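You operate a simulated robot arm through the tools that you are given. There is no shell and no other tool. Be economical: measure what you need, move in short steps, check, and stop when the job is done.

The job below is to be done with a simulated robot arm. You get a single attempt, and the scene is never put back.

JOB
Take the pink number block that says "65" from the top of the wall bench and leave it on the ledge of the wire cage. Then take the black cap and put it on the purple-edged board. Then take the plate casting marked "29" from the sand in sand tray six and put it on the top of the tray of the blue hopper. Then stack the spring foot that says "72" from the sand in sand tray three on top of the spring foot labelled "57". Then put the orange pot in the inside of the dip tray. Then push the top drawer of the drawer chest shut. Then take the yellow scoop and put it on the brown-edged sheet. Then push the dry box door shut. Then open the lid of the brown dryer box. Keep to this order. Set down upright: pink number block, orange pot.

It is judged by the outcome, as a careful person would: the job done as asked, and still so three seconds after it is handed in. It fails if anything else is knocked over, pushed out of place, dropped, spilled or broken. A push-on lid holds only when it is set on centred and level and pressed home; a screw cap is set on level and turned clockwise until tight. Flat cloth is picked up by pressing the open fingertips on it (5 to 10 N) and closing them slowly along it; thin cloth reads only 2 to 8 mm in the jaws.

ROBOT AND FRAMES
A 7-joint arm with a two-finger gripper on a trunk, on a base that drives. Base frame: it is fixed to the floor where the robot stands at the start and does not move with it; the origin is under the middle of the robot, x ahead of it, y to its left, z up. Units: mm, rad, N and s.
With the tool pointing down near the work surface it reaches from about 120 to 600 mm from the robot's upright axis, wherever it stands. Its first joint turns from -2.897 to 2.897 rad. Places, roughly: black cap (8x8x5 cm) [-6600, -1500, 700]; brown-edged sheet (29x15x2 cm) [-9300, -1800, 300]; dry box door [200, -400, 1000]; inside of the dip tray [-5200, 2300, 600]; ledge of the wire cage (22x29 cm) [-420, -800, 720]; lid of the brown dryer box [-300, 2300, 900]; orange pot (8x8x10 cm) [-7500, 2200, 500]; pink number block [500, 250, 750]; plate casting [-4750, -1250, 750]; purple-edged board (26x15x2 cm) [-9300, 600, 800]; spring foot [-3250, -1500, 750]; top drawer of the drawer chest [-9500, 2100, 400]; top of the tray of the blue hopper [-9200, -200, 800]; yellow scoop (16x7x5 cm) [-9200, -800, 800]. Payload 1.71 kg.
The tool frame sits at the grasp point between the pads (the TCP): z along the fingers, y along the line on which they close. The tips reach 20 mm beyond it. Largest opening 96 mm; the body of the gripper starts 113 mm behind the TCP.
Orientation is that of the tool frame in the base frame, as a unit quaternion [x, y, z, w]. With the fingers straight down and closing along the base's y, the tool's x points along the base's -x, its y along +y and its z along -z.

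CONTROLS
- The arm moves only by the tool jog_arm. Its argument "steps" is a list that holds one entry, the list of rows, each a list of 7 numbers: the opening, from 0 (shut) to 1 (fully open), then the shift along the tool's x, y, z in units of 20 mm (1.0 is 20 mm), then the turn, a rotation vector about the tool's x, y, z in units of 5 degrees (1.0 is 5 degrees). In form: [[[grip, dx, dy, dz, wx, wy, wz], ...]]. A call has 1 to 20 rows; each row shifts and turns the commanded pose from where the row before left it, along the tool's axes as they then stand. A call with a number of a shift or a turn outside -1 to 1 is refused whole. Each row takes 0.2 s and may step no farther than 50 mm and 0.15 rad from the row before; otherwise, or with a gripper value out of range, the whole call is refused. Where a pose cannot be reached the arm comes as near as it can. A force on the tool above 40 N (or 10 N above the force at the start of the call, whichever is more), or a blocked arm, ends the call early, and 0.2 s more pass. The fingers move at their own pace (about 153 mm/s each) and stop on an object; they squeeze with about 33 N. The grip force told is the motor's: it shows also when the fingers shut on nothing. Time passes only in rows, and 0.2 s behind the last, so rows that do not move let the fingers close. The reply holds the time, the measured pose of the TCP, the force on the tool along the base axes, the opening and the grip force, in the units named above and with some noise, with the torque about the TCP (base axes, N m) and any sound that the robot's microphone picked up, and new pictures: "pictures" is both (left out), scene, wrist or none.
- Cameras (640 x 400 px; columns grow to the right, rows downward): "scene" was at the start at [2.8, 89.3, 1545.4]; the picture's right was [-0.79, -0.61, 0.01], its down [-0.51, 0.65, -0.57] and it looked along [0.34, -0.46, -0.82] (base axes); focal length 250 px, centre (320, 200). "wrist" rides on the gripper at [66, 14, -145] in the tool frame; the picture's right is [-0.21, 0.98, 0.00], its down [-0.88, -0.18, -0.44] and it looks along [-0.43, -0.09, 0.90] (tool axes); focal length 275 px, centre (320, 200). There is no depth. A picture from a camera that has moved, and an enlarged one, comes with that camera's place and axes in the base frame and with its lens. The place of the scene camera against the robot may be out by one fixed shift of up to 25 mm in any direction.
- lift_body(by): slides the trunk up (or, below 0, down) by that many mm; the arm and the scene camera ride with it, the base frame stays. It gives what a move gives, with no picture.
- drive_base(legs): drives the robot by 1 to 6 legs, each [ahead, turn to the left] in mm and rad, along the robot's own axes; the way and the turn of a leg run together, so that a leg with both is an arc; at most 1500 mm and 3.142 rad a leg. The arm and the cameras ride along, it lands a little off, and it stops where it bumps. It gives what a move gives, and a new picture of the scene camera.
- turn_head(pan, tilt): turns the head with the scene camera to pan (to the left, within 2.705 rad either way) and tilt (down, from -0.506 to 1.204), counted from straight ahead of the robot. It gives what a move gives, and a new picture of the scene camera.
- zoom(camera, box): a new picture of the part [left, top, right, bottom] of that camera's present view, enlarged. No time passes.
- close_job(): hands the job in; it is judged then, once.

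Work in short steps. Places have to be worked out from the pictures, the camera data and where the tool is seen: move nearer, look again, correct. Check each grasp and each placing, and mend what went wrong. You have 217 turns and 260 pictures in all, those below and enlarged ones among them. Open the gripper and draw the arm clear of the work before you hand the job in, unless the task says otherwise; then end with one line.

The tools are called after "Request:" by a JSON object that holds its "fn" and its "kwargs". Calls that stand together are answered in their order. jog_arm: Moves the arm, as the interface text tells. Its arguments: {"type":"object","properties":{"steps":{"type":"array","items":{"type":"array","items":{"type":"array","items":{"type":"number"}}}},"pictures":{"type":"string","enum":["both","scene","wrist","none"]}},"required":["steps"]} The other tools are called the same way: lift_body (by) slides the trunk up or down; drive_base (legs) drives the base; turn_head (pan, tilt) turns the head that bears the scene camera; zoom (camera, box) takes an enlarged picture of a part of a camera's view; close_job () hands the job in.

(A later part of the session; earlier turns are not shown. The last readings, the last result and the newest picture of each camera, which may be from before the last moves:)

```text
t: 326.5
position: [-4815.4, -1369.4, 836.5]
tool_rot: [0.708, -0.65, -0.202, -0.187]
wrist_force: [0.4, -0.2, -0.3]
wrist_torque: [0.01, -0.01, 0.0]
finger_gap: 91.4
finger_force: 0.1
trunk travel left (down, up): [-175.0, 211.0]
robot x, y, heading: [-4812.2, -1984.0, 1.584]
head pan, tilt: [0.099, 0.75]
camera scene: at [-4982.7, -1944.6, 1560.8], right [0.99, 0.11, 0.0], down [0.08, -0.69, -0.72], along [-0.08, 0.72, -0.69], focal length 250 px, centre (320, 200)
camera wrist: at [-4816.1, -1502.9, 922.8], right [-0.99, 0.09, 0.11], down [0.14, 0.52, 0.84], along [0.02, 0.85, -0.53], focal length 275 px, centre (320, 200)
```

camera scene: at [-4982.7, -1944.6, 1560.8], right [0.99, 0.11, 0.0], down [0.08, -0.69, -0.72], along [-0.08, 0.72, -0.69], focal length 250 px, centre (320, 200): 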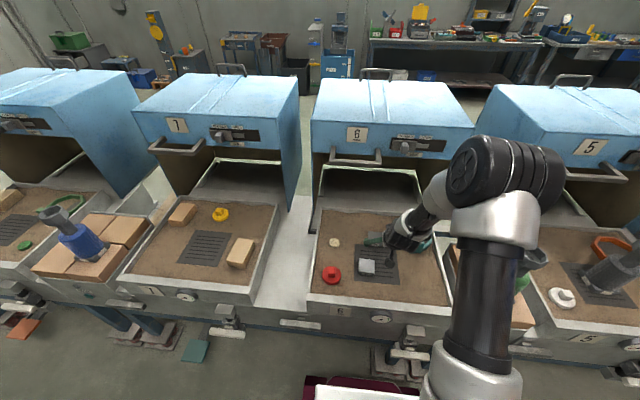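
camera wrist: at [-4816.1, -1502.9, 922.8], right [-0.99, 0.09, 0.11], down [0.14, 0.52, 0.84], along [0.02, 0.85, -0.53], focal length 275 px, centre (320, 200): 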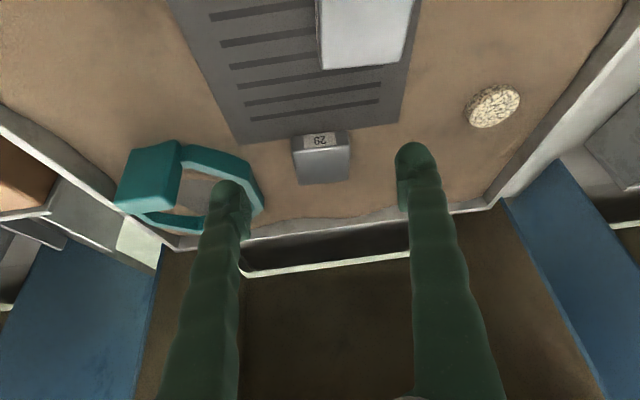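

Casting centre ≈ (−4817, −1272), ~59 mm wide. I advance 90 mm along the fingers, with opening 80 mm, and look.

Request:
{"fn": "jog_arm", "kwargs": {"steps": [[[0.83, -0.2, -0.05, 0.9, 0, 0, 0], [0.83, -0.2, -0.05, 0.9, 0, 0, 0], [0.83, -0.2, -0.05, 0.9, 0, 0, 0], [0.83, -0.2, -0.05, 0.9, 0, 0, 0], [0.83, -0.15, 0, 0.9, 0, 0, 0], [0.83, 0, 0, 0, 0, 0, 0]]], "pictures": "wrist"}}

```text
t: 327.9
position: [-4814.5, -1305.6, 768.9]
tool_rot: [0.708, -0.65, -0.202, -0.188]
wrist_force: [-0.3, -0.6, -0.3]
wrist_torque: [0.06, 0.02, 0.01]
finger_gap: 79.9
finger_force: 0.0
trunk travel left (down, up): [-175.0, 211.0]
robot x, y, heading: [-4814.9, -1981.9, 1.587]
head pan, tilt: [0.099, 0.75]
camera wrist: at [-4817.4, -1440.1, 856.1], right [-0.99, 0.09, 0.11], down [0.14, 0.52, 0.84], along [0.02, 0.85, -0.53], focal length 275 px, centre (320, 200)
```

wrist: 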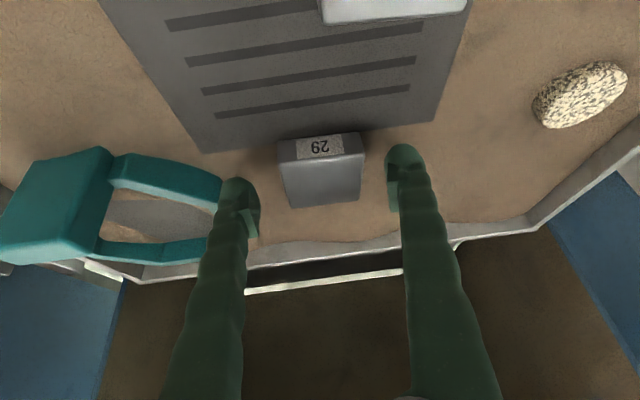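

Depth from scale: top at z≈738, centre y≈−1275. Final 38 mm advance, then close.

Request:
{"fn": "jog_arm", "kwargs": {"steps": [[[0.83, -0.2, 0, 0.7, 0, 0, 0], [0.83, -0.2, 0, 0.7, 0, 0, 0], [0.83, 0, 0, 0.4, 0, 0, 0], [0.83, 0, 0, 0, 0, 0, 0], [0, 0, 0, 0, 0, 0, 0], [0, 0, 0, 0, 0, 0, 0], [0, 0, 0, 0, 0, 0, 0]]], "pictures": "wrist"}}

```text
t: 329.5
position: [-4817.3, -1278.3, 742.4]
tool_rot: [0.709, -0.65, -0.202, -0.187]
wrist_force: [-1.6, -0.4, 2.4]
wrist_torque: [-0.07, 0.06, -0.09]
finger_gap: 61.3
finger_force: 33.7
trunk travel left (down, up): [-175.0, 211.0]
robot x, y, heading: [-4811.3, -1982.0, 1.58]
head pan, tilt: [0.099, 0.75]
camera wrist: at [-4819.3, -1414.3, 829.4], right [-0.99, 0.09, 0.11], down [0.14, 0.52, 0.84], along [0.02, 0.85, -0.53], focal length 275 px, centre (320, 200)
```

wrist: 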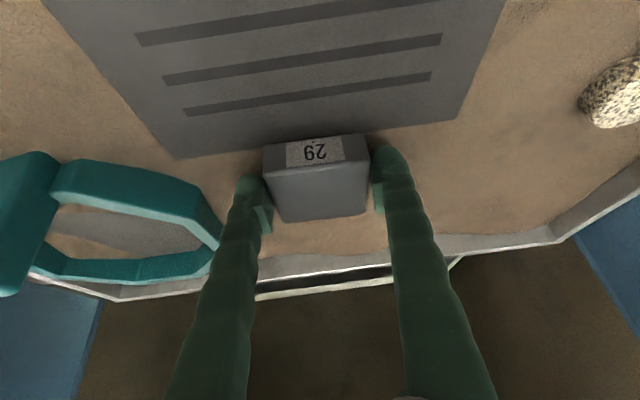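

Gripped 61 mm. Gentle vertical lift of ~100 mm, then check.

Request:
{"fn": "jog_arm", "kwargs": {"steps": [[[0, -0.13, 0, -0.2, 0, 0, 0], [0, -0.27, 0, -0.42, 0, 0, 0], [0, -0.4, 0, -0.6, 0, 0, 0], [0, -0.5, 0, -0.8, 0, 0, 0], [0, -0.5, 0, -0.8, 0, 0, 0], [0, -0.5, 0, -0.8, 0, 0, 0], [0, -0.3, 0, -0.5, 0, 0, 0], [0, 0, 0, 0, 0, 0, 0]]], "pictures": "wrist"}}

```text
t: 331.3
position: [-4817.3, -1279.8, 840.7]
tool_rot: [0.709, -0.65, -0.202, -0.187]
wrist_force: [-1.1, 1.1, -1.4]
wrist_torque: [-0.02, -0.01, -0.01]
finger_gap: 60.0
finger_force: 32.9
trunk travel left (down, up): [-175.0, 211.0]
robot x, y, heading: [-4815.9, -1980.7, 1.584]
head pan, tilt: [0.099, 0.75]
camera wrist: at [-4820.3, -1414.6, 927.1], right [-0.99, 0.09, 0.11], down [0.14, 0.52, 0.84], along [0.02, 0.85, -0.53], focal length 275 px, centre (320, 200)
```

wrist: 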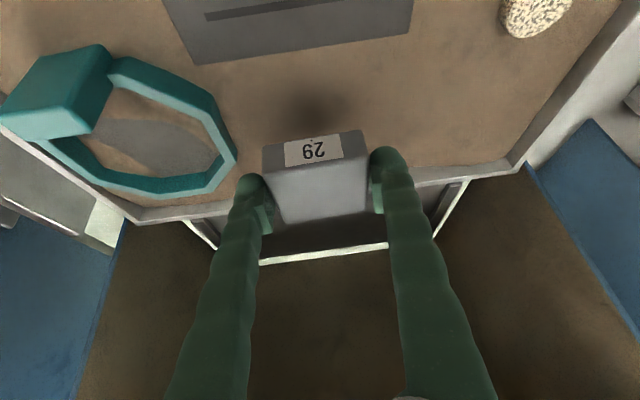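

"29" is held. I retract the arm and drive back to the hopper bench.

Request:
{"fn": "jog_arm", "kwargs": {"steps": [[[0, 0.4, 0, -0.5, 0, 0, 0], [0, 0.7, 0, -0.92, 0, 0, 0], [0, 0.7, 0, -0.92, 0, 0, 0], [0, 0.7, 0, -0.92, 0, 0, 0], [0, 0.7, 0, -0.92, 0, 0, 0], [0, 0.7, 0, -0.92, 0, 0, 0], [0, 0.7, 0, -0.92, 0, 0, 0], [0, 0.7, 0, -0.92, 0, 0, 0], [0, 0.7, 0, -0.92, 0, 0, 0], [0, 0.7, 0, -0.92, 0, 0, 0], [0, 0.7, 0, -0.92, 0, 0, 0], [0, 0.7, 0, -0.92, 0, 0, 0], [0, 0, 0, 0, 0, 0, 0]]], "pictures": "wrist"}}

Request:
{"fn": "drive_base", "kwargs": {"legs": [[-270, 0], [0, 1.557], [1455, 0], [1455, 0], [0, -1.253], [1080, 0]]}}

```text
t: 334.1
position: [-4796.3, -1529.0, 935.4]
tool_rot: [0.708, -0.65, -0.202, -0.187]
wrist_force: [0.3, -0.4, -2.0]
wrist_torque: [-0.01, -0.02, 0.0]
finger_gap: 60.0
finger_force: 32.9
trunk travel left (down, up): [-175.0, 211.0]
robot x, y, heading: [-4813.1, -1984.4, 1.583]
head pan, tilt: [0.099, 0.75]
camera wrist: at [-4798.7, -1663.2, 1020.7], right [-0.99, 0.09, 0.11], down [0.14, 0.52, 0.84], along [0.02, 0.85, -0.53], focal length 275 px, centre (320, 200)
```

wrist: 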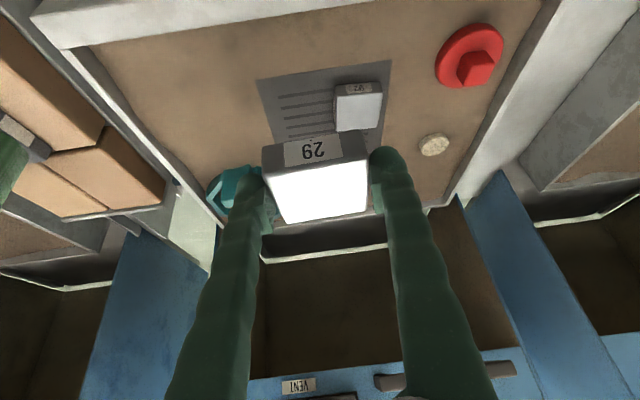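

```text
t: 364.6
position: [-8094.5, -735.6, 933.6]
tool_rot: [0.784, -0.556, -0.224, -0.161]
wrist_force: [0.0, 0.4, -2.3]
wrist_torque: [-0.04, -0.01, 0.0]
finger_gap: 59.0
finger_force: 33.0
trunk travel left (down, up): [-175.0, 211.0]
robot x, y, heading: [-7996.1, -1181.7, 1.836]
head pan, tilt: [0.099, 0.75]
camera scene: at [-8173.6, -1182.3, 1560.8], right [0.93, 0.36, 0.0], down [0.25, -0.65, -0.72], along [-0.26, 0.67, -0.69], focal length 250 px, centre (320, 200)
```

scene: 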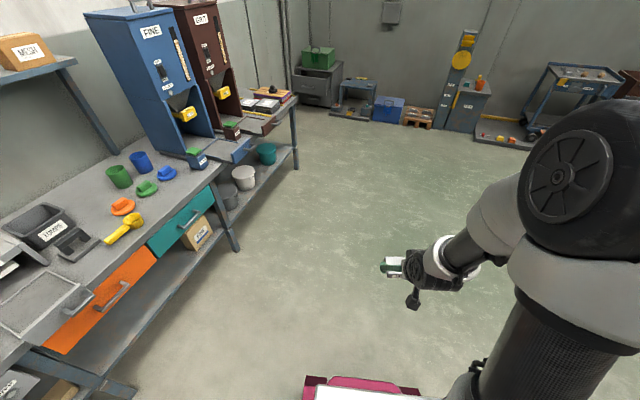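

The gap crept to 59 mm, so I hurry: drive on to face the blue hopper's tray.

Request:
{"fn": "drive_base", "kwargs": {"legs": [[0, 0.168], [1070, 0], [0, 1.138]]}}

Request:
{"fn": "turn_head", "kwargs": {"pan": 0.2, "tilt": 0.85}}

Request:
{"fn": "jog_arm", "kwargs": {"steps": [[[0, 0, 0, 0, 0, 0, 0]]], "pictures": "wrist"}}

```text
t: 374.5
position: [-8881.2, -210.1, 942.2]
tool_rot: [0.959, 0.035, -0.281, 0.008]
wrist_force: [-0.1, 0.1, -1.7]
wrist_torque: [0.02, -0.03, -0.01]
finger_gap: 58.9
finger_force: 32.7
trunk travel left (down, up): [-175.0, 211.0]
robot x, y, heading: [-8432.7, -231.2, 3.137]
head pan, tilt: [0.099, 0.75]
camera scene: at [-8490.3, -402.7, 1560.8], right [-0.1, 1.0, 0.0], down [0.69, 0.07, -0.72], along [-0.72, -0.07, -0.69], focal length 250 px, centre (320, 200)
```

scene: 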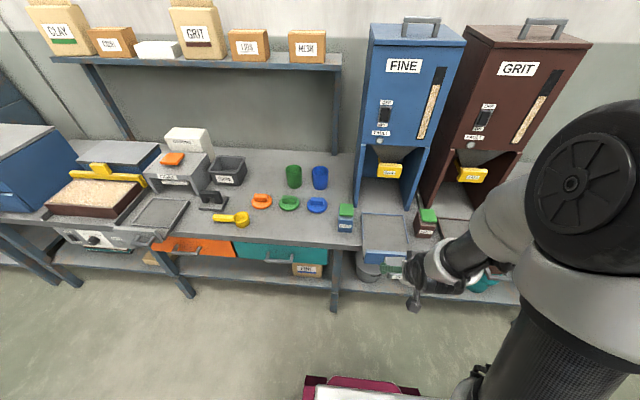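

```text
t: 375.1
position: [-8889.8, -209.1, 962.1]
tool_rot: [0.95, 0.035, -0.31, 0.005]
wrist_force: [0.6, -0.4, -2.3]
wrist_torque: [-0.02, 0.0, 0.01]
finger_gap: 59.1
finger_force: 32.7
trunk travel left (down, up): [-175.0, 211.0]
robot x, y, heading: [-8434.4, -232.4, 3.14]
head pan, tilt: [0.201, 0.85]
camera scene: at [-8484.3, -409.8, 1552.9], right [-0.2, 0.98, 0.0], down [0.75, 0.15, -0.65], along [-0.63, -0.13, -0.76], focal length 250 px, centre (320, 200)
```

scene: 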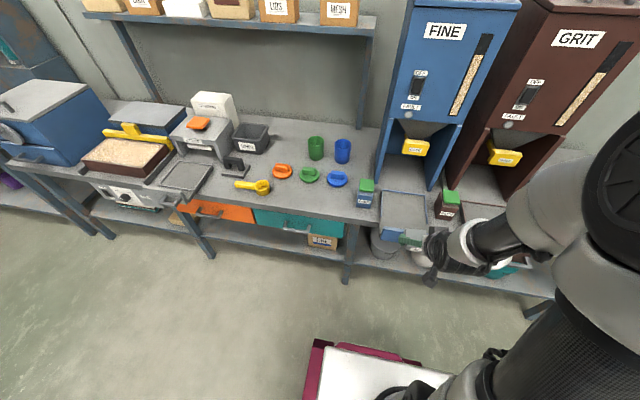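

```text
t: 375.7
position: [-8896.7, -208.1, 983.5]
tool_rot: [0.94, 0.036, -0.34, 0.001]
wrist_force: [0.1, 0.4, -1.8]
wrist_torque: [0.01, -0.01, -0.01]
finger_gap: 59.1
finger_force: 33.4
trunk travel left (down, up): [-175.0, 211.0]
robot x, y, heading: [-8436.5, -227.1, 3.142]
head pan, tilt: [0.201, 0.85]
stopped in row 1: the arm was blocked; the commanded pose is now the measured one
camera wrist: at [-8752.4, -214.0, 1051.6], right [-0.09, -0.99, 0.11], down [-0.4, 0.14, 0.91], along [-0.91, 0.04, -0.41], focal length 275 px, centre (320, 200)
```

wrist: 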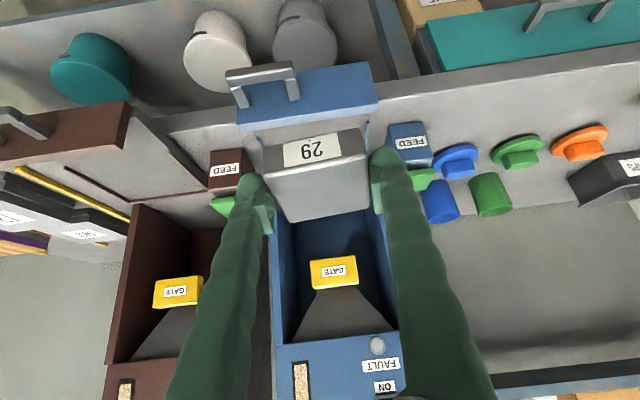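

The tool is drifting near a wrist limit; I extend it forward slightly while restoring the 33° pitch, then check.

Request:
{"fn": "jog_arm", "kwargs": {"steps": [[[0, -0.77, 0, 0.64, 0, 0, 0], [0, -0.77, 0, 0.64, 0, 0.5, 0], [0, -0.77, 0, 0.64, 0, 0.5, 0], [0, 0, 0, 0, 0, 0.4, 0], [0, 0, 0, 0, 0, 0, 0]]], "pictures": "none"}}

```text
t: 376.9
position: [-8933.3, -214.2, 964.7]
tool_rot: [0.966, 0.035, -0.258, 0.002]
wrist_force: [0.7, -0.7, -3.2]
wrist_torque: [0.01, -0.01, 0.03]
finger_gap: 59.0
finger_force: 32.7
trunk travel left (down, up): [-175.0, 211.0]
robot x, y, heading: [-8435.4, -233.0, 3.138]
head pan, tilt: [0.201, 0.85]
```

Good, φ≈30°. Drive forward 150 mm and view.

Request:
{"fn": "drive_base", "kwargs": {"legs": [[150, 0]]}}

Request:
{"fn": "jog_arm", "kwargs": {"steps": [[[0, 0, 0, 0, 0, -0.4, 0], [0, 0, 0, 0, 0, 0, 0]]], "pictures": "wrist"}}

```text
t: 378.4
position: [-9076.6, -215.9, 967.0]
tool_rot: [0.965, 0.035, -0.26, 0.001]
wrist_force: [0.7, 0.2, -1.8]
wrist_torque: [0.01, 0.03, 0.01]
finger_gap: 59.0
finger_force: 33.2
trunk travel left (down, up): [-175.0, 211.0]
robot x, y, heading: [-8581.1, -229.6, -3.146]
head pan, tilt: [0.201, 0.85]
camera scene: at [-8597.2, -410.1, 1553.4], right [-0.2, 0.98, 0.0], down [0.73, 0.15, -0.67], along [-0.65, -0.13, -0.75], focal length 250 px, centre (320, 200)
```

scene: 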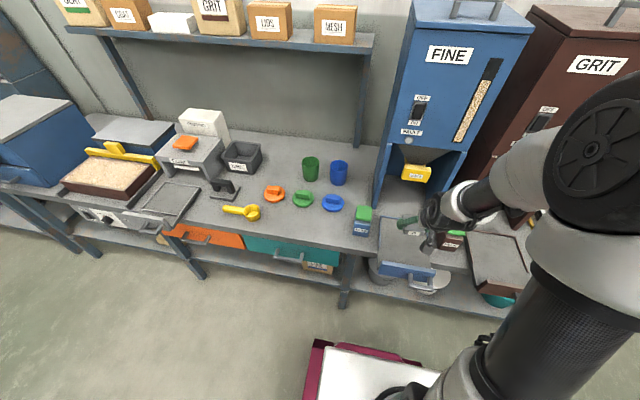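

```text
t: 378.9
position: [-9077.2, -214.2, 965.8]
tool_rot: [0.96, 0.036, -0.277, 0.002]
wrist_force: [0.7, 0.1, -2.3]
wrist_torque: [0.03, 0.01, 0.02]
finger_gap: 59.0
finger_force: 32.5
trunk travel left (down, up): [-175.0, 211.0]
robot x, y, heading: [-8585.5, -233.4, -3.136]
head pan, tilt: [0.201, 0.85]
camera wrist: at [-8943.6, -221.6, 1052.2], right [-0.1, -0.99, 0.09], down [-0.52, 0.14, 0.85], along [-0.85, 0.04, -0.53], focal length 275 px, centre (320, 200)
```

wrist: 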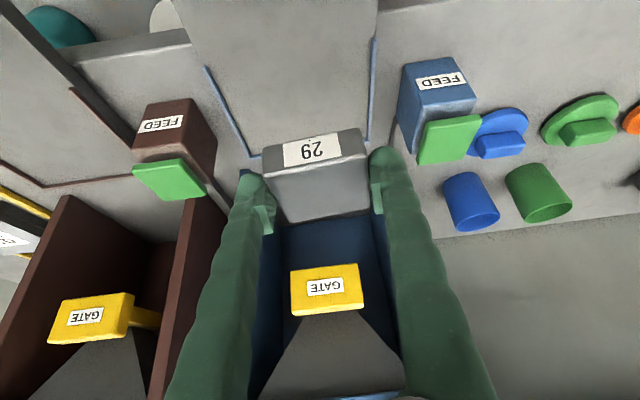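

The tray plate spans x −9033…−9218, y −129…−281 at z≈800. I bring the casting over its centre, 22 mm above.

Request:
{"fn": "jog_arm", "kwargs": {"steps": [[[0, 0.17, -0.08, 0.87, 0, 0, 0], [0, 0.17, -0.08, 0.87, 0, 0, 0], [0, 0.17, -0.08, 0.87, 0, 0, 0], [0, 0.17, -0.08, 0.87, 0, 0, 0], [0, 0.17, -0.08, 0.87, 0, 0, 0], [0, 0.17, -0.08, 0.87, 0, 0, 0], [0, 0.17, -0.05, 0.87, 0, 0, 0], [0, 0, 0, 0, 0, 0, 0]]], "pictures": "both"}}

```text
t: 380.8
position: [-9125.3, -204.9, 847.5]
tool_rot: [0.961, 0.036, -0.274, 0.002]
wrist_force: [-0.7, -0.9, -2.5]
wrist_torque: [0.0, -0.03, -0.01]
finger_gap: 58.9
finger_force: 32.6
trunk travel left (down, up): [-175.0, 211.0]
robot x, y, heading: [-8582.1, -231.9, -3.139]
head pan, tilt: [0.201, 0.85]
camera scene: at [-8632.8, -410.2, 1552.9], right [-0.2, 0.98, 0.0], down [0.75, 0.15, -0.65], along [-0.63, -0.13, -0.76], focal length 250 px, centre (320, 200)
camera wrist: at [-8993.3, -211.8, 934.3], right [-0.11, -0.99, 0.09], down [-0.52, 0.14, 0.84], along [-0.85, 0.04, -0.53], focal length 275 px, centre (320, 200)
```

scene: 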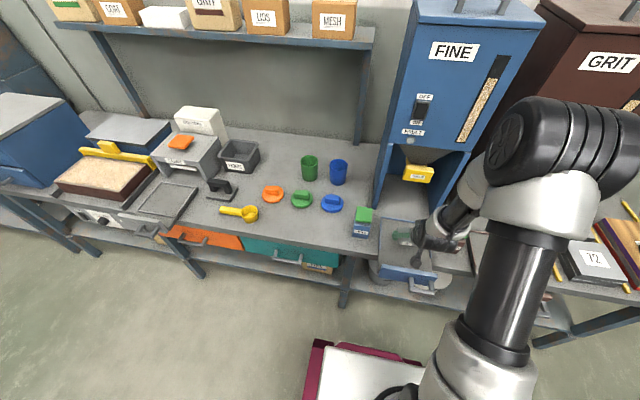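
wrist: 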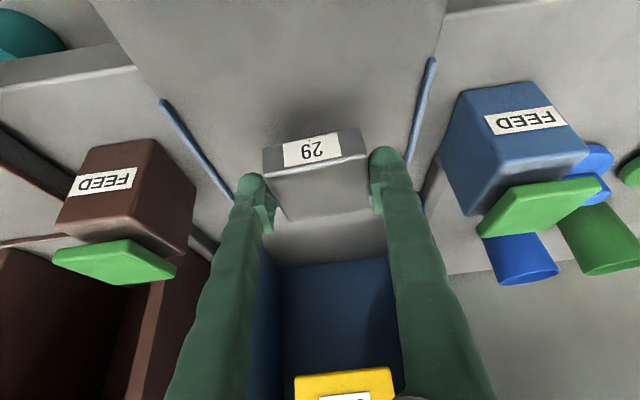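

Over the plate centre. Slow vertical descent.

Request:
{"fn": "jog_arm", "kwargs": {"steps": [[[0, 0.08, 0, 0.127, 0, 0, 0], [0, 0.08, 0, 0.127, 0, 0, 0], [0, 0.08, 0, 0.127, 0, 0, 0], [0, 0.08, 0, 0.127, 0, 0, 0], [0, 0.05, 0, 0.085, 0, 0, 0], [0, 0.05, 0, 0.085, 0, 0, 0], [0, 0, 0, 0, 0, 0, 0]]], "pictures": "none"}}

```text
t: 382.4
position: [-9129.2, -205.4, 832.1]
tool_rot: [0.961, 0.036, -0.274, 0.002]
wrist_force: [0.2, -1.2, -1.8]
wrist_torque: [0.03, -0.07, -0.02]
finger_gap: 58.9
finger_force: 32.8
trunk travel left (down, up): [-175.0, 211.0]
robot x, y, heading: [-8584.8, -234.6, -3.137]
head pan, tilt: [0.201, 0.85]
```

Request:
{"fn": "jog_arm", "kwargs": {"steps": [[[0, 0.04, 0, 0.065, 0, 0, 0], [0, 0.04, 0, 0.065, 0, 0, 0], [0, 0.04, 0, 0.065, 0, 0, 0], [0, 0, 0, 0, 0, 0, 0]]], "pictures": "none"}}

```text
t: 383.4
position: [-9127.2, -203.4, 827.3]
tool_rot: [0.961, 0.035, -0.274, 0.003]
wrist_force: [0.4, 0.0, -2.5]
wrist_torque: [0.02, 0.0, 0.02]
finger_gap: 59.2
finger_force: 33.0
trunk travel left (down, up): [-175.0, 211.0]
robot x, y, heading: [-8583.6, -232.0, -3.138]
head pan, tilt: [0.201, 0.85]
```

Still free at 827; keep going down in 1.5 mm steps with a view.

Request:
{"fn": "jog_arm", "kwargs": {"steps": [[[0, 0.04, 0, 0.065, 0, 0, 0], [0, 0.04, 0, 0.065, 0, 0, 0], [0, 0.04, 0, 0.065, 0, 0, 0], [0, 0.04, 0, 0.065, 0, 0, 0], [0, 0, 0, 0, 0, 0, 0]]], "pictures": "wrist"}}

```text
t: 384.6
position: [-9128.4, -203.6, 819.8]
tool_rot: [0.961, 0.035, -0.273, 0.002]
wrist_force: [-0.8, -0.3, -1.6]
wrist_torque: [0.01, -0.05, -0.02]
finger_gap: 59.1
finger_force: 33.4
trunk travel left (down, up): [-175.0, 211.0]
robot x, y, heading: [-8576.7, -232.1, -3.136]
head pan, tilt: [0.201, 0.85]
camera wrist: at [-8994.6, -211.2, 907.1], right [-0.11, -0.99, 0.09], down [-0.52, 0.14, 0.84], along [-0.85, 0.04, -0.53], focal length 275 px, centre (320, 200)
```

wrist: 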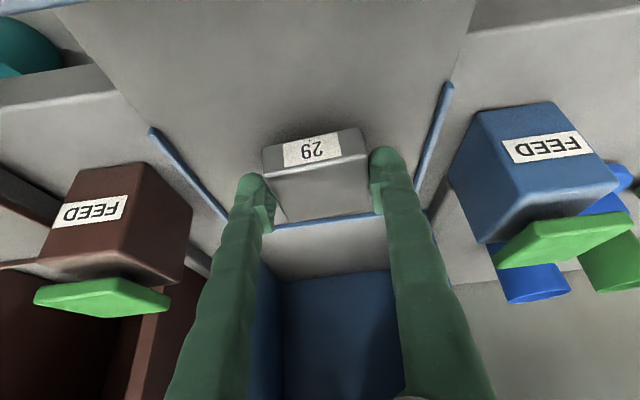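

Continue descending gently.

Request:
{"fn": "jog_arm", "kwargs": {"steps": [[[0, 0.04, 0, 0.065, 0, 0, 0], [0, 0.04, 0, 0.065, 0, 0, 0], [0, 0.04, 0, 0.065, 0, 0, 0], [0, 0.04, 0, 0.065, 0, 0, 0], [0, 0.04, 0, 0.065, 0, 0, 0], [0, 0, 0, 0, 0, 0, 0]]], "pictures": "none"}}

```text
t: 385.9
position: [-9128.0, -204.4, 812.8]
tool_rot: [0.961, 0.035, -0.275, 0.002]
wrist_force: [-0.9, 0.6, -2.7]
wrist_torque: [-0.01, 0.0, -0.02]
finger_gap: 59.1
finger_force: 33.1
trunk travel left (down, up): [-175.0, 211.0]
robot x, y, heading: [-8585.3, -229.5, -3.135]
head pan, tilt: [0.201, 0.85]
```

Request:
{"fn": "jog_arm", "kwargs": {"steps": [[[0, 0.04, 0, 0.065, 0, 0, 0], [0, 0.04, 0, 0.065, 0, 0, 0], [0, 0.04, 0, 0.065, 0, 0, 0], [0, 0.04, 0, 0.065, 0, 0, 0], [0, 0.04, 0, 0.065, 0, 0, 0], [0, 0, 0, 0, 0, 0, 0]]], "pictures": "wrist"}}

```text
t: 387.4
position: [-9127.6, -204.2, 805.4]
tool_rot: [0.961, 0.036, -0.275, 0.003]
wrist_force: [0.2, -0.7, 2.6]
wrist_torque: [-0.15, -0.12, -0.01]
finger_gap: 59.1
finger_force: 33.0
trunk travel left (down, up): [-175.0, 211.0]
robot x, y, heading: [-8581.0, -234.6, -3.142]
head pan, tilt: [0.201, 0.85]
camera wrist: at [-8994.8, -211.1, 892.8], right [-0.11, -0.99, 0.1], down [-0.52, 0.14, 0.84], along [-0.85, 0.04, -0.53], focal length 275 px, centre (320, 200)
```

wrist: 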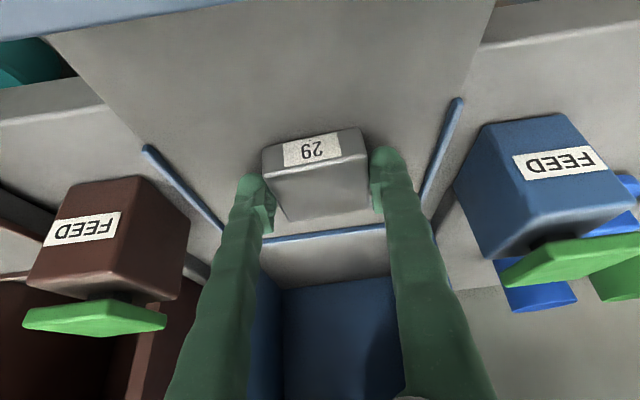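

Contact felt (force reversed). One more mm, open slightly, and retreat along the fingers.

Request:
{"fn": "jog_arm", "kwargs": {"steps": [[[0, 0.03, 0, 0.05, 0, 0, 0], [0, 0, 0, 0, 0, 0, 0], [0.7, 0, 0, 0, 0, 0, 0], [0.76, 0, 0, 0, 0, 0, 0], [0.76, 0, 0, 0, 0, 0, 0], [0.76, 0, 0, -0.4, 0, 0, 0], [0.76, 0, 0, -0.8, 0, 0, 0], [0.76, 0, 0, -1, 0, 0, 0], [0.76, 0, 0, -1, 0, 0, 0], [0.76, 0, 0, -1, 0, 0, 0], [0.76, 0, 0, -1, 0, 0, 0]]], "pictures": "wrist"}}

```text
t: 389.8
position: [-9071.2, -200.2, 892.4]
tool_rot: [0.961, 0.037, -0.274, 0.003]
wrist_force: [-0.5, 0.8, -0.2]
wrist_torque: [0.0, 0.02, 0.0]
finger_gap: 72.7
finger_force: 0.0
trunk travel left (down, up): [-175.0, 211.0]
robot x, y, heading: [-8579.6, -228.9, -3.139]
head pan, tilt: [0.201, 0.85]
camera wrist: at [-8938.9, -208.0, 979.1], right [-0.11, -0.99, 0.09], down [-0.52, 0.14, 0.84], along [-0.85, 0.04, -0.53], focal length 275 px, centre (320, 200)
```

wrist: 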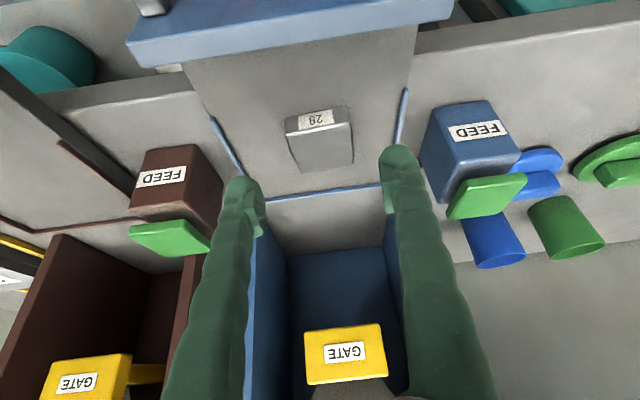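

"29" sits flat on the blue hopper's tray. Next the spring feet in tray three: I retract, level the tool and drive there.

Request:
{"fn": "jog_arm", "kwargs": {"steps": [[[0.9, 0, 0, -1, 0, 0, 0], [0.9, 0, 0, -1, 0, 0, 0], [0.9, 0, 0, -1, 0, 0.9, 0], [0.9, 0, 0, -1, 0, 0.9, 0], [0.9, 0, 0, -1, 0, 0.9, 0], [0.9, 0, 0, 0, 0, 0.9, 0], [0.9, 0, 0, 0, 0, 0.9, 0], [0.9, 0, 0, 0, 0, 0.9, 0], [0.9, 0, 0, 0, 0, 0.9, 0], [0.9, 0, 0, 0, 0, 0, 0]]], "pictures": "none"}}

Request:
{"fn": "drive_base", "kwargs": {"legs": [[-300, 0], [0, 1.836], [1050, 0], [1045, 0], [0, 1.303], [1458, 0]]}}

Request:
{"fn": "drive_base", "kwargs": {"legs": [[1458, 0], [1000, 0]]}}

```text
t: 391.9
position: [-9024.4, -199.0, 980.0]
tool_rot: [0.999, 0.035, -0.003, -0.007]
wrist_force: [-0.4, 0.3, -0.4]
wrist_torque: [-0.04, 0.03, -0.02]
finger_gap: 86.6
finger_force: 0.1
trunk travel left (down, up): [-175.0, 211.0]
robot x, y, heading: [-8585.0, -232.3, -3.141]
head pan, tilt: [0.201, 0.85]
```

```text
t: 421.2
position: [-5861.5, -2232.7, 979.5]
tool_rot: [-0.043, 0.999, -0.008, 0.003]
wrist_force: [0.6, -0.6, -1.0]
wrist_torque: [-0.02, 0.01, -0.01]
finger_gap: 86.2
finger_force: 0.1
trunk travel left (down, up): [-175.0, 211.0]
robot x, y, heading: [-6302.2, -2209.4, 0.019]
head pan, tilt: [0.201, 0.85]
camera scene: at [-6271.9, -2045.3, 1552.8], right [0.22, -0.98, 0.0], down [-0.74, -0.16, -0.65], along [0.63, 0.14, -0.76], focal length 250 px, centre (320, 200)
```

scene: 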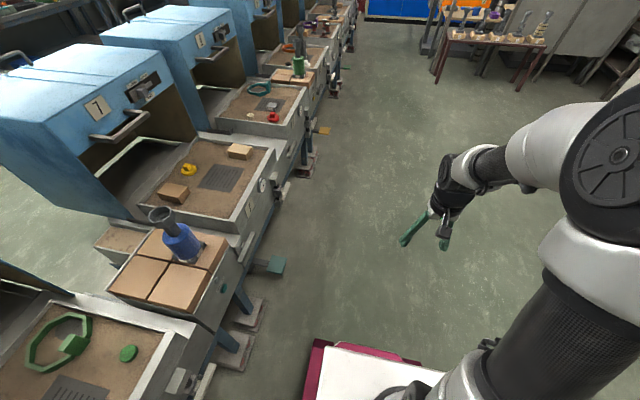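

```text
t: 433.9
position: [-3459.0, -2206.9, 985.6]
tool_rot: [-0.033, 0.999, -0.009, 0.011]
wrist_force: [0.2, -0.4, 0.2]
wrist_torque: [0.0, 0.01, 0.0]
finger_gap: 86.4
finger_force: 0.0
trunk travel left (down, up): [-175.0, 211.0]
robot x, y, heading: [-3880.8, -2173.9, 0.002]
head pan, tilt: [0.201, 0.85]
camera scene: at [-3849.0, -2010.3, 1552.8], right [0.2, -0.98, 0.0], down [-0.75, -0.15, -0.65], along [0.63, 0.13, -0.76], focal length 250 px, centre (320, 200)
```

scene: 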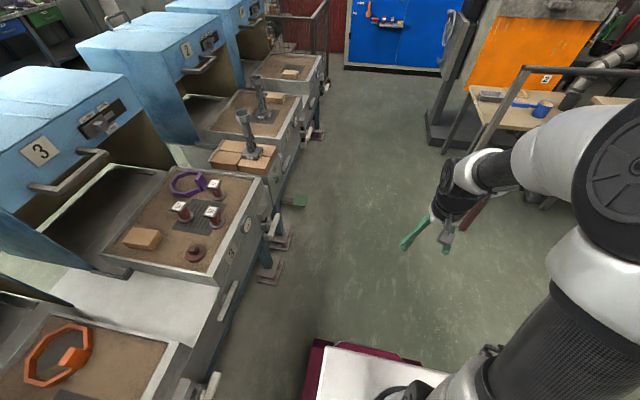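

Tray three is just ahead-left. Zoom on the three spring feet.

Request:
{"fn": "zoom", "kwargs": {"camera": "scene", "box": [120, 160, 256, 270]}}

```text
3.64 times, centred on (188, 215) of scene
camera zoom: at [-3849.0, -2010.3, 1552.8], right [0.2, -0.98, 0.0], down [-0.75, -0.15, -0.65], along [0.63, 0.13, -0.76], focal length 911 px, centre (800, 146)
```

zoom: 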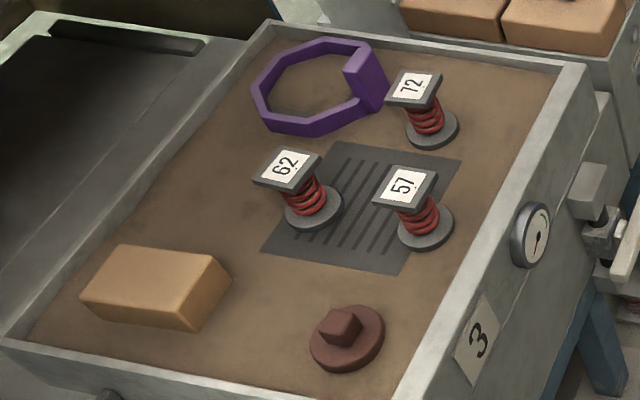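

Spring foot 72 stands near (−3224, −1420), 57 near (−3362, −1482). I drive to x≈−3295 and face the tray.

Request:
{"fn": "drive_base", "kwargs": {"legs": [[590, 0], [0, 1.569], [190, 0]]}}

Request:
{"fn": "jog_arm", "kwargs": {"steps": [[[0.9, 0, -0.5, 0, 0, 0, 0], [0.9, -0.5, -0.5, 0, 0, 0, 0], [0.9, -0.5, -0.5, 0, 0, 0, 0], [0.9, -0.5, -0.5, 0, 0, 0, 0], [0.9, 0, 0, 0, 0, 0, 0]]], "pictures": "both"}}

```text
t: 443.1
position: [-3236.3, -1578.7, 992.9]
tool_rot: [0.715, -0.699, -0.007, -0.021]
wrist_force: [-1.0, -0.7, 0.0]
wrist_torque: [0.05, -0.01, 0.0]
finger_gap: 86.4
finger_force: 0.0
trunk travel left (down, up): [-175.0, 211.0]
robot x, y, heading: [-3285.9, -1990.1, 1.519]
head pan, tilt: [0.201, 0.85]
camera scene: at [-3463.1, -1947.8, 1553.0], right [0.99, 0.15, 0.0], down [0.11, -0.75, -0.65], along [-0.1, 0.64, -0.76], focal length 250 px, centre (320, 200)
```

scene: 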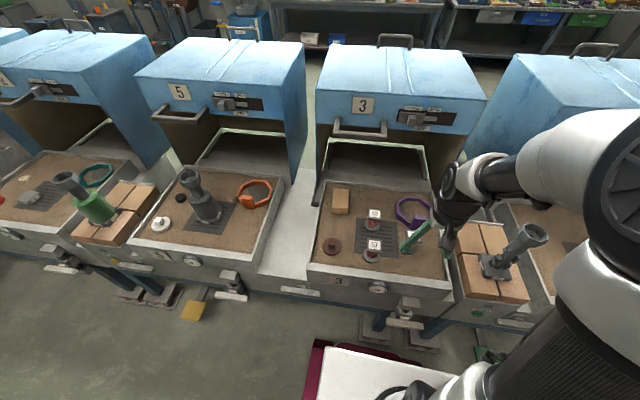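

```text
t: 444.3
position: [-3198.7, -1560.6, 1000.5]
tool_rot: [0.716, -0.698, -0.011, -0.026]
wrist_force: [-0.1, 0.5, 0.0]
wrist_torque: [0.01, 0.0, 0.0]
finger_gap: 86.5
finger_force: 0.0
trunk travel left (down, up): [-175.0, 211.0]
robot x, y, heading: [-3285.1, -1985.7, 1.528]
head pan, tilt: [0.201, 0.85]
camera scene: at [-3463.2, -1944.4, 1552.8], right [0.99, 0.15, 0.0], down [0.11, -0.75, -0.65], along [-0.1, 0.64, -0.76], focal length 250 px, centre (320, 200)
camera wrist: at [-3212.9, -1635.0, 1139.4], right [-0.98, 0.18, -0.01], down [0.16, 0.86, 0.49], along [0.1, 0.48, -0.87], focal length 275 px, centre (320, 200)
```

scene: 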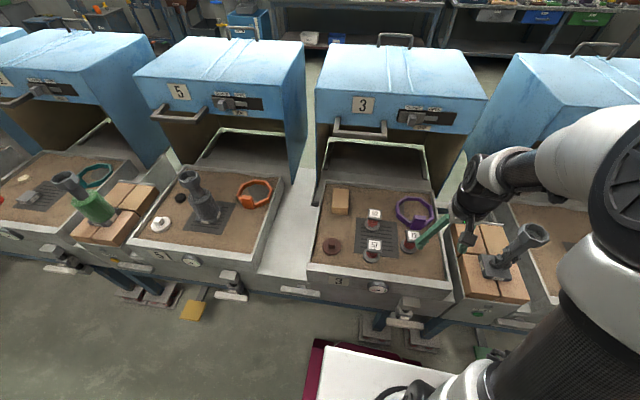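
wrist: 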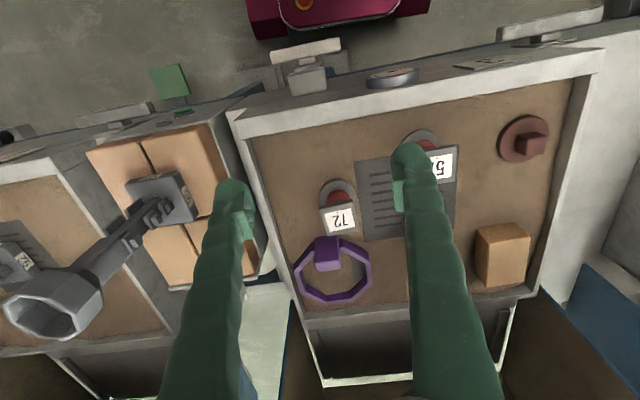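

72's base is at about (−3197, −1419), its top plate ~z 815 (45 mm square). I move above it, levelling the tool.

Request:
{"fn": "jog_arm", "kwargs": {"steps": [[[0.9, 0, 0, 0, 0, 0.6, 0], [0.9, -0.9, 0, 0.4, 0, 0, 0], [0.9, -0.9, 0, 0.4, 0, 0, 0], [0.9, -0.9, 0, 0.4, 0, 0, 0], [0.9, -0.9, 0, 0.4, 0, 0, 0], [0.9, -0.9, 0, 0.4, 0, 0, 0], [0.9, -0.9, 0, 0.4, 0, 0, 0], [0.9, -0.9, 0, 0.4, 0, 0, 0], [0.9, -0.6, 0, 0.8, 0, 0, 0], [0.9, 0, 0, 0, 0, 0, 0]]], "pictures": "wrist"}}

```text
t: 446.5
position: [-3199.7, -1424.8, 927.8]
tool_rot: [0.715, -0.699, 0.006, -0.007]
wrist_force: [0.0, -0.2, 0.0]
wrist_torque: [0.03, 0.04, 0.0]
finger_gap: 86.8
finger_force: 0.0
trunk travel left (down, up): [-175.0, 211.0]
robot x, y, heading: [-3286.2, -1987.3, 1.522]
head pan, tilt: [0.201, 0.85]
camera wrist: at [-3214.7, -1491.1, 1071.1], right [-0.98, 0.18, -0.02], down [0.16, 0.88, 0.45], along [0.1, 0.44, -0.89], focal length 275 px, centre (320, 200)
```

wrist: 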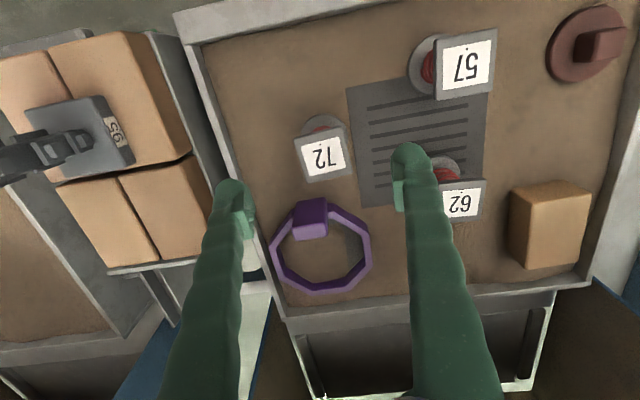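

72's plate centre ≈ (−3196, −1410, 800). I centre, descend to z≈838 and look.

Request:
{"fn": "jog_arm", "kwargs": {"steps": [[[0.8, -0.7, -0.18, 0, 0, 0, 0], [0.8, 0, 0, 0.9, 0, 0, 0], [0.8, 0, 0, 0.9, 0, 0, 0], [0.8, 0, 0, 0.9, 0, 0, 0], [0.8, 0, 0, 0.9, 0, 0, 0], [0.8, 0, 0, 0.9, 0, 0, 0], [0.8, 0, 0, 0, 0, 0, 0]]], "pictures": "wrist"}}

```text
t: 448.1
position: [-3194.5, -1408.6, 837.6]
tool_rot: [0.715, -0.699, 0.007, -0.007]
wrist_force: [0.2, -0.4, -0.1]
wrist_torque: [0.0, 0.04, 0.05]
finger_gap: 76.5
finger_force: 0.1
trunk travel left (down, up): [-175.0, 211.0]
robot x, y, heading: [-3288.7, -1984.5, 1.519]
head pan, tilt: [0.201, 0.85]
camera wrist: at [-3209.7, -1475.3, 981.0], right [-0.98, 0.18, -0.02], down [0.16, 0.88, 0.45], along [0.1, 0.44, -0.89], focal length 275 px, centre (320, 200)
```

wrist: 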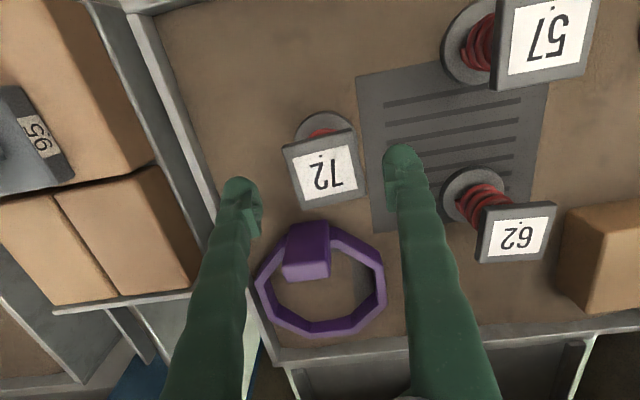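

Plate ≈ (−3197, −1408, z 794), aligned. I descend to TCP ≈790 and close.

Request:
{"fn": "jog_arm", "kwargs": {"steps": [[[0.8, 0, 0.1, 0.8, 0, 0, 0], [0.8, 0, 0, 0.8, 0, 0, 0], [0.8, 0, 0, 0.75, 0, 0, 0], [0.8, 0, 0, 0, 0, 0, 0], [0, 0, 0, 0, 0, 0, 0], [0, 0, 0, 0, 0, 0, 0], [0, 0, 0, 0, 0, 0, 0]]], "pictures": "wrist"}}

```text
t: 449.7
position: [-3194.8, -1409.0, 789.9]
tool_rot: [0.714, -0.7, 0.007, -0.007]
wrist_force: [-0.9, 0.7, 0.9]
wrist_torque: [0.0, 0.02, 0.05]
finger_gap: 52.8
finger_force: 33.3
trunk travel left (down, up): [-175.0, 211.0]
robot x, y, heading: [-3290.6, -1983.6, 1.521]
head pan, tilt: [0.201, 0.85]
camera wrist: at [-3210.5, -1475.4, 933.8], right [-0.98, 0.18, -0.02], down [0.16, 0.88, 0.45], along [0.1, 0.44, -0.89], focal length 275 px, centre (320, 200)
```

wrist: 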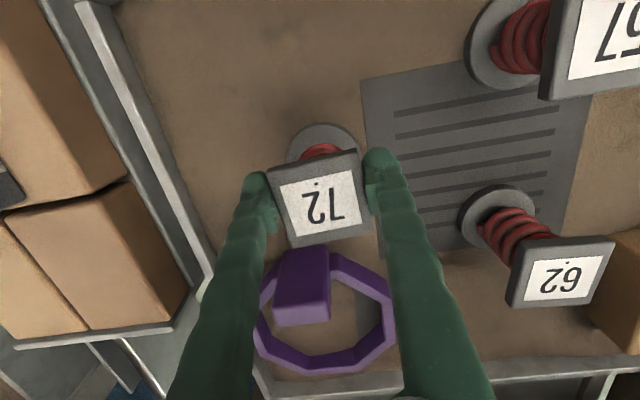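

Gripped 52.8 mm. Gentle lift.

Request:
{"fn": "jog_arm", "kwargs": {"steps": [[[0, 0, 0, -0.2, 0, 0, 0], [0, 0, 0, -0.4, 0, 0, 0], [0, 0, 0, -0.6, 0, 0, 0], [0, 0, 0, -0.8, 0, 0, 0], [0, 0, 0, -0.8, 0, 0, 0], [0, 0, 0, -0.9, 0, 0, 0], [0, 0, 0, -0.9, 0, 0, 0], [0, 0, 0, -0.9, 0, 0, 0], [0, 0, 0, -0.9, 0, 0, 0], [0, 0, 0, -0.9, 0, 0, 0], [0, 0, 0, -0.9, 0, 0, 0], [0, 0, 0, -0.9, 0, 0, 0], [0, 0, 0, 0, 0, 0, 0]]], "pictures": "wrist"}}

```text
t: 452.5
position: [-3198.4, -1409.2, 973.3]
tool_rot: [0.715, -0.699, 0.007, -0.006]
wrist_force: [0.6, 0.3, -3.5]
wrist_torque: [-0.03, 0.01, -0.02]
finger_gap: 52.4
finger_force: 32.9
trunk travel left (down, up): [-175.0, 211.0]
robot x, y, heading: [-3290.0, -1986.7, 1.516]
head pan, tilt: [0.201, 0.85]
camera wrist: at [-3214.2, -1475.3, 1116.1], right [-0.98, 0.18, -0.02], down [0.16, 0.88, 0.45], along [0.1, 0.44, -0.89], focal length 275 px, centre (320, 200)
```

wrist: 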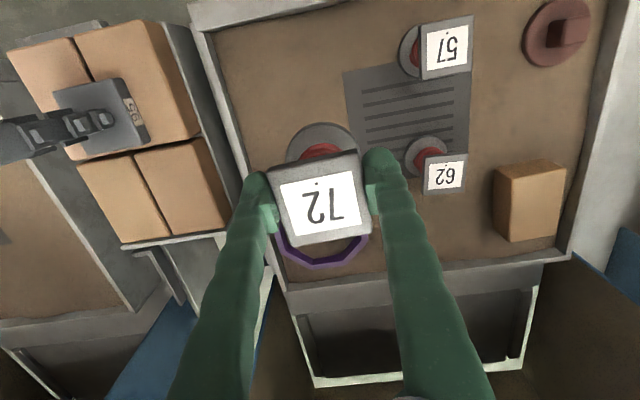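

Triangulation of 57: plate top at about (−3336, −1466, 797). I carry 72 over it at height.

Request:
{"fn": "jog_arm", "kwargs": {"steps": [[[0, 0.3, 0.8, 0, 0, 0, 0], [0, 0.35, 0.9, 0, 0, 0, 0], [0, 0.35, 0.9, 0, 0, 0, 0], [0, 0.35, 0.9, 0, 0, 0, 0], [0, 0.35, 0.9, 0, 0, 0, 0], [0, 0.35, 0.9, 0, 0, 0, 0], [0, 0.35, 0.9, 0, 0, 0, 0], [0, 0.29, 0.74, 0, 0, 0, 0], [0, 0, 0, 0, 0, 0, 0]]], "pictures": "both"}}

```text
t: 454.5
position: [-3336.4, -1465.8, 970.9]
tool_rot: [0.715, -0.699, 0.007, -0.006]
wrist_force: [0.6, -0.3, -3.8]
wrist_torque: [-0.03, 0.02, -0.03]
finger_gap: 51.6
finger_force: 33.1
trunk travel left (down, up): [-175.0, 211.0]
robot x, y, heading: [-3291.0, -1985.1, 1.525]
head pan, tilt: [0.201, 0.85]
camera scene: at [-3463.2, -1944.2, 1552.8], right [0.99, 0.15, 0.0], down [0.11, -0.75, -0.65], along [-0.1, 0.64, -0.76], focal length 250 px, centre (320, 200)
camera wrist: at [-3351.5, -1532.3, 1114.2], right [-0.98, 0.18, -0.02], down [0.16, 0.88, 0.45], along [0.1, 0.44, -0.89], focal length 275 px, centre (320, 200)
```

scene: 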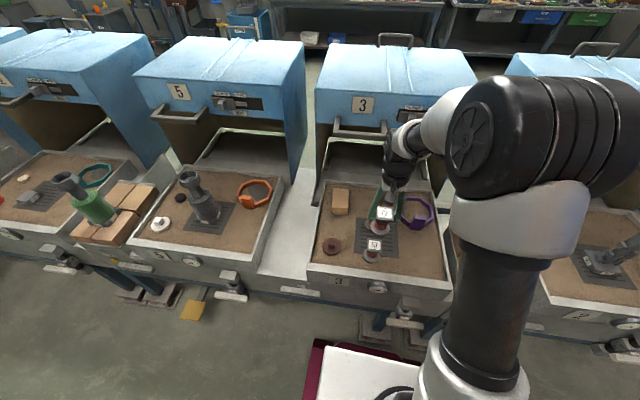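
wrist: 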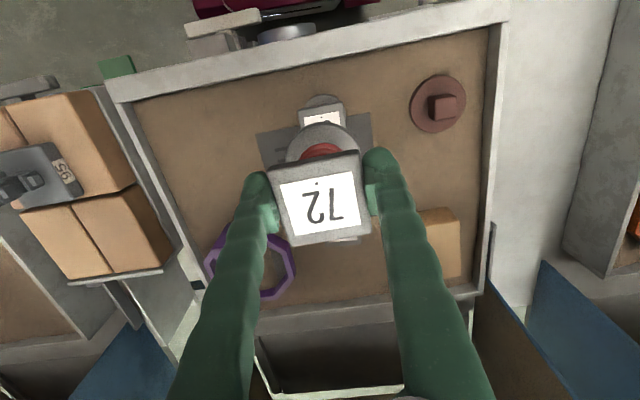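

I zoom to compare 57's visible edges with the prediction.

Request:
{"fn": "zoom", "kwargs": {"camera": "wrist", "box": [272, 80, 368, 140]}}

```text
6.67 times, centred on (320, 110) of wrist
camera zoom: at [-3351.5, -1532.3, 1114.2], right [-0.98, 0.18, -0.02], down [0.16, 0.88, 0.45], along [0.1, 0.44, -0.89], focal length 1835 px, centre (320, 800)
```

zoom: 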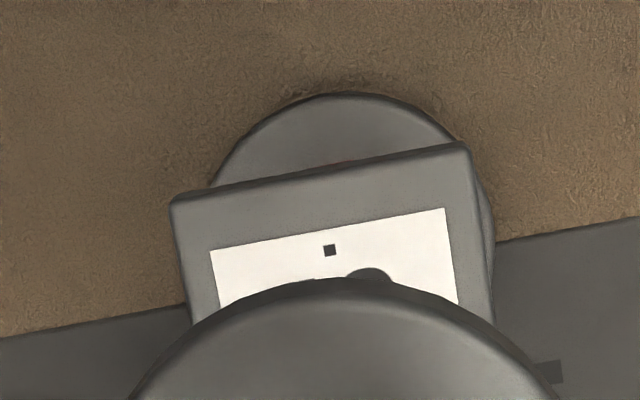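

Alignment is within ~3 mm. I descend to ~884.

Request:
{"fn": "jog_arm", "kwargs": {"steps": [[[0, 0.1, 0.05, 0.5, 0, 0, 0], [0, 0, 0, 0.8, 0, 0, 0], [0, 0, 0, 0.8, 0, 0, 0], [0, 0, 0, 0.8, 0, 0, 0], [0, 0, 0, 0.8, 0, 0, 0], [0, 0, 0, 0.6, 0, 0, 0], [0, 0, 0, 0, 0, 0, 0]]], "pictures": "wrist"}}

Request:
{"fn": "zoom", "kwargs": {"camera": "scene", "box": [330, 170, 442, 280]}}

```text
t: 456.1
position: [-3334.5, -1466.2, 883.8]
tool_rot: [0.715, -0.699, 0.007, -0.007]
wrist_force: [0.0, -0.2, -3.8]
wrist_torque: [-0.03, -0.01, 0.04]
finger_gap: 51.7
finger_force: 33.2
trunk travel left (down, up): [-175.0, 211.0]
robot x, y, heading: [-3288.5, -1988.1, 1.524]
head pan, tilt: [0.201, 0.85]
camera wrist: at [-3349.7, -1533.2, 1028.2], right [-0.98, 0.18, -0.02], down [0.16, 0.88, 0.45], along [0.1, 0.44, -0.89], focal length 275 px, centre (320, 200)
```

wrist: 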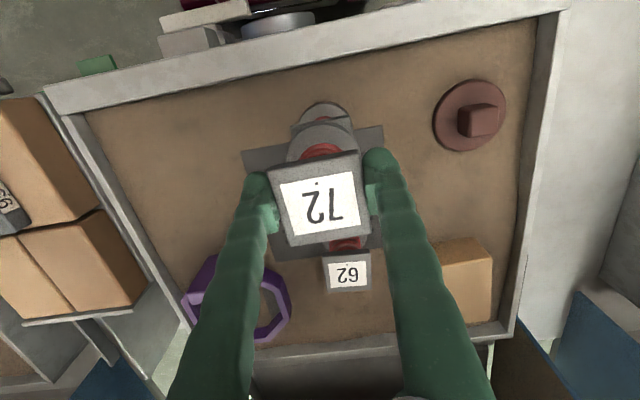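

```text
3.64 times, centred on (386, 225) of scene
camera zoom: at [-3463.2, -1944.2, 1552.9], right [0.99, 0.15, 0.0], down [0.11, -0.75, -0.65], along [-0.1, 0.64, -0.76], focal length 911 px, centre (80, 109)
```

zoom: 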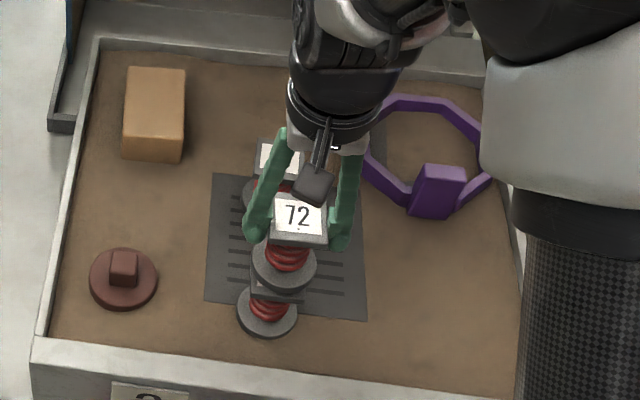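

Zoom once more on the wrist view for fine alignment.

Request:
{"fn": "zoom", "kwargs": {"camera": "wrist", "box": [272, 90, 368, 150]}}

```text
6.67 times, centred on (320, 120) of wrist
camera zoom: at [-3349.7, -1533.2, 1028.2], right [-0.98, 0.18, -0.02], down [0.16, 0.88, 0.45], along [0.1, 0.44, -0.89], focal length 1835 px, centre (320, 733)
```

zoom: 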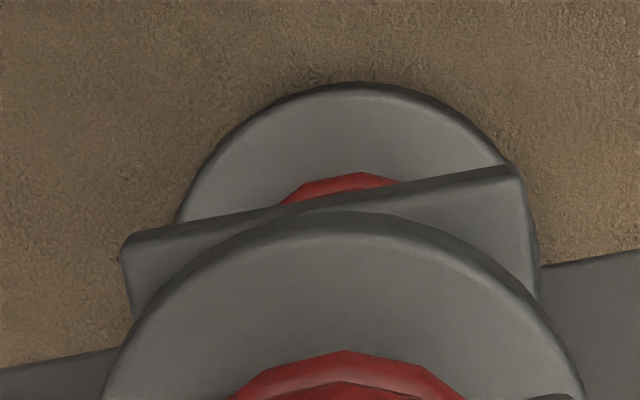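

Within 2–3 mm. Slow descent to contact.

Request:
{"fn": "jog_arm", "kwargs": {"steps": [[[0, 0.1, 0.08, 0.1, 0, 0, 0], [0, 0, 0, 0.12, 0, 0, 0], [0, 0, 0, 0.1, 0, 0, 0], [0, 0, 0, 0.08, 0, 0, 0], [0, 0, 0, 0.08, 0, 0, 0], [0, 0, 0, 0, 0, 0, 0]]], "pictures": "none"}}

```text
t: 457.5
position: [-3337.1, -1469.2, 874.5]
tool_rot: [0.715, -0.699, 0.007, -0.006]
wrist_force: [-0.2, -0.5, -3.2]
wrist_torque: [0.02, 0.02, 0.0]
finger_gap: 52.0
finger_force: 32.6
trunk travel left (down, up): [-175.0, 211.0]
robot x, y, heading: [-3288.9, -1984.7, 1.523]
head pan, tilt: [0.201, 0.85]
```

Request:
{"fn": "jog_arm", "kwargs": {"steps": [[[0, 0, 0, 0.08, 0, 0, 0], [0, 0, 0, 0.07, 0, 0, 0], [0, 0, 0, 0.06, 0, 0, 0], [0, 0, 0, 0.06, 0, 0, 0], [0, 0, 0, 0, 0, 0, 0]]], "pictures": "none"}}

```text
t: 458.7
position: [-3338.9, -1482.2, 879.1]
tool_rot: [0.716, -0.698, 0.0, -0.013]
wrist_force: [1.2, 0.3, -2.7]
wrist_torque: [0.01, -0.01, -0.01]
finger_gap: 51.6
finger_force: 32.9
trunk travel left (down, up): [-175.0, 211.0]
robot x, y, heading: [-3287.8, -1987.1, 1.525]
head pan, tilt: [0.201, 0.85]
stopped in row 5: the force on the tool passed its limit at 41 N (the readings are from after the stop); the commanded pose is now the measured one
```

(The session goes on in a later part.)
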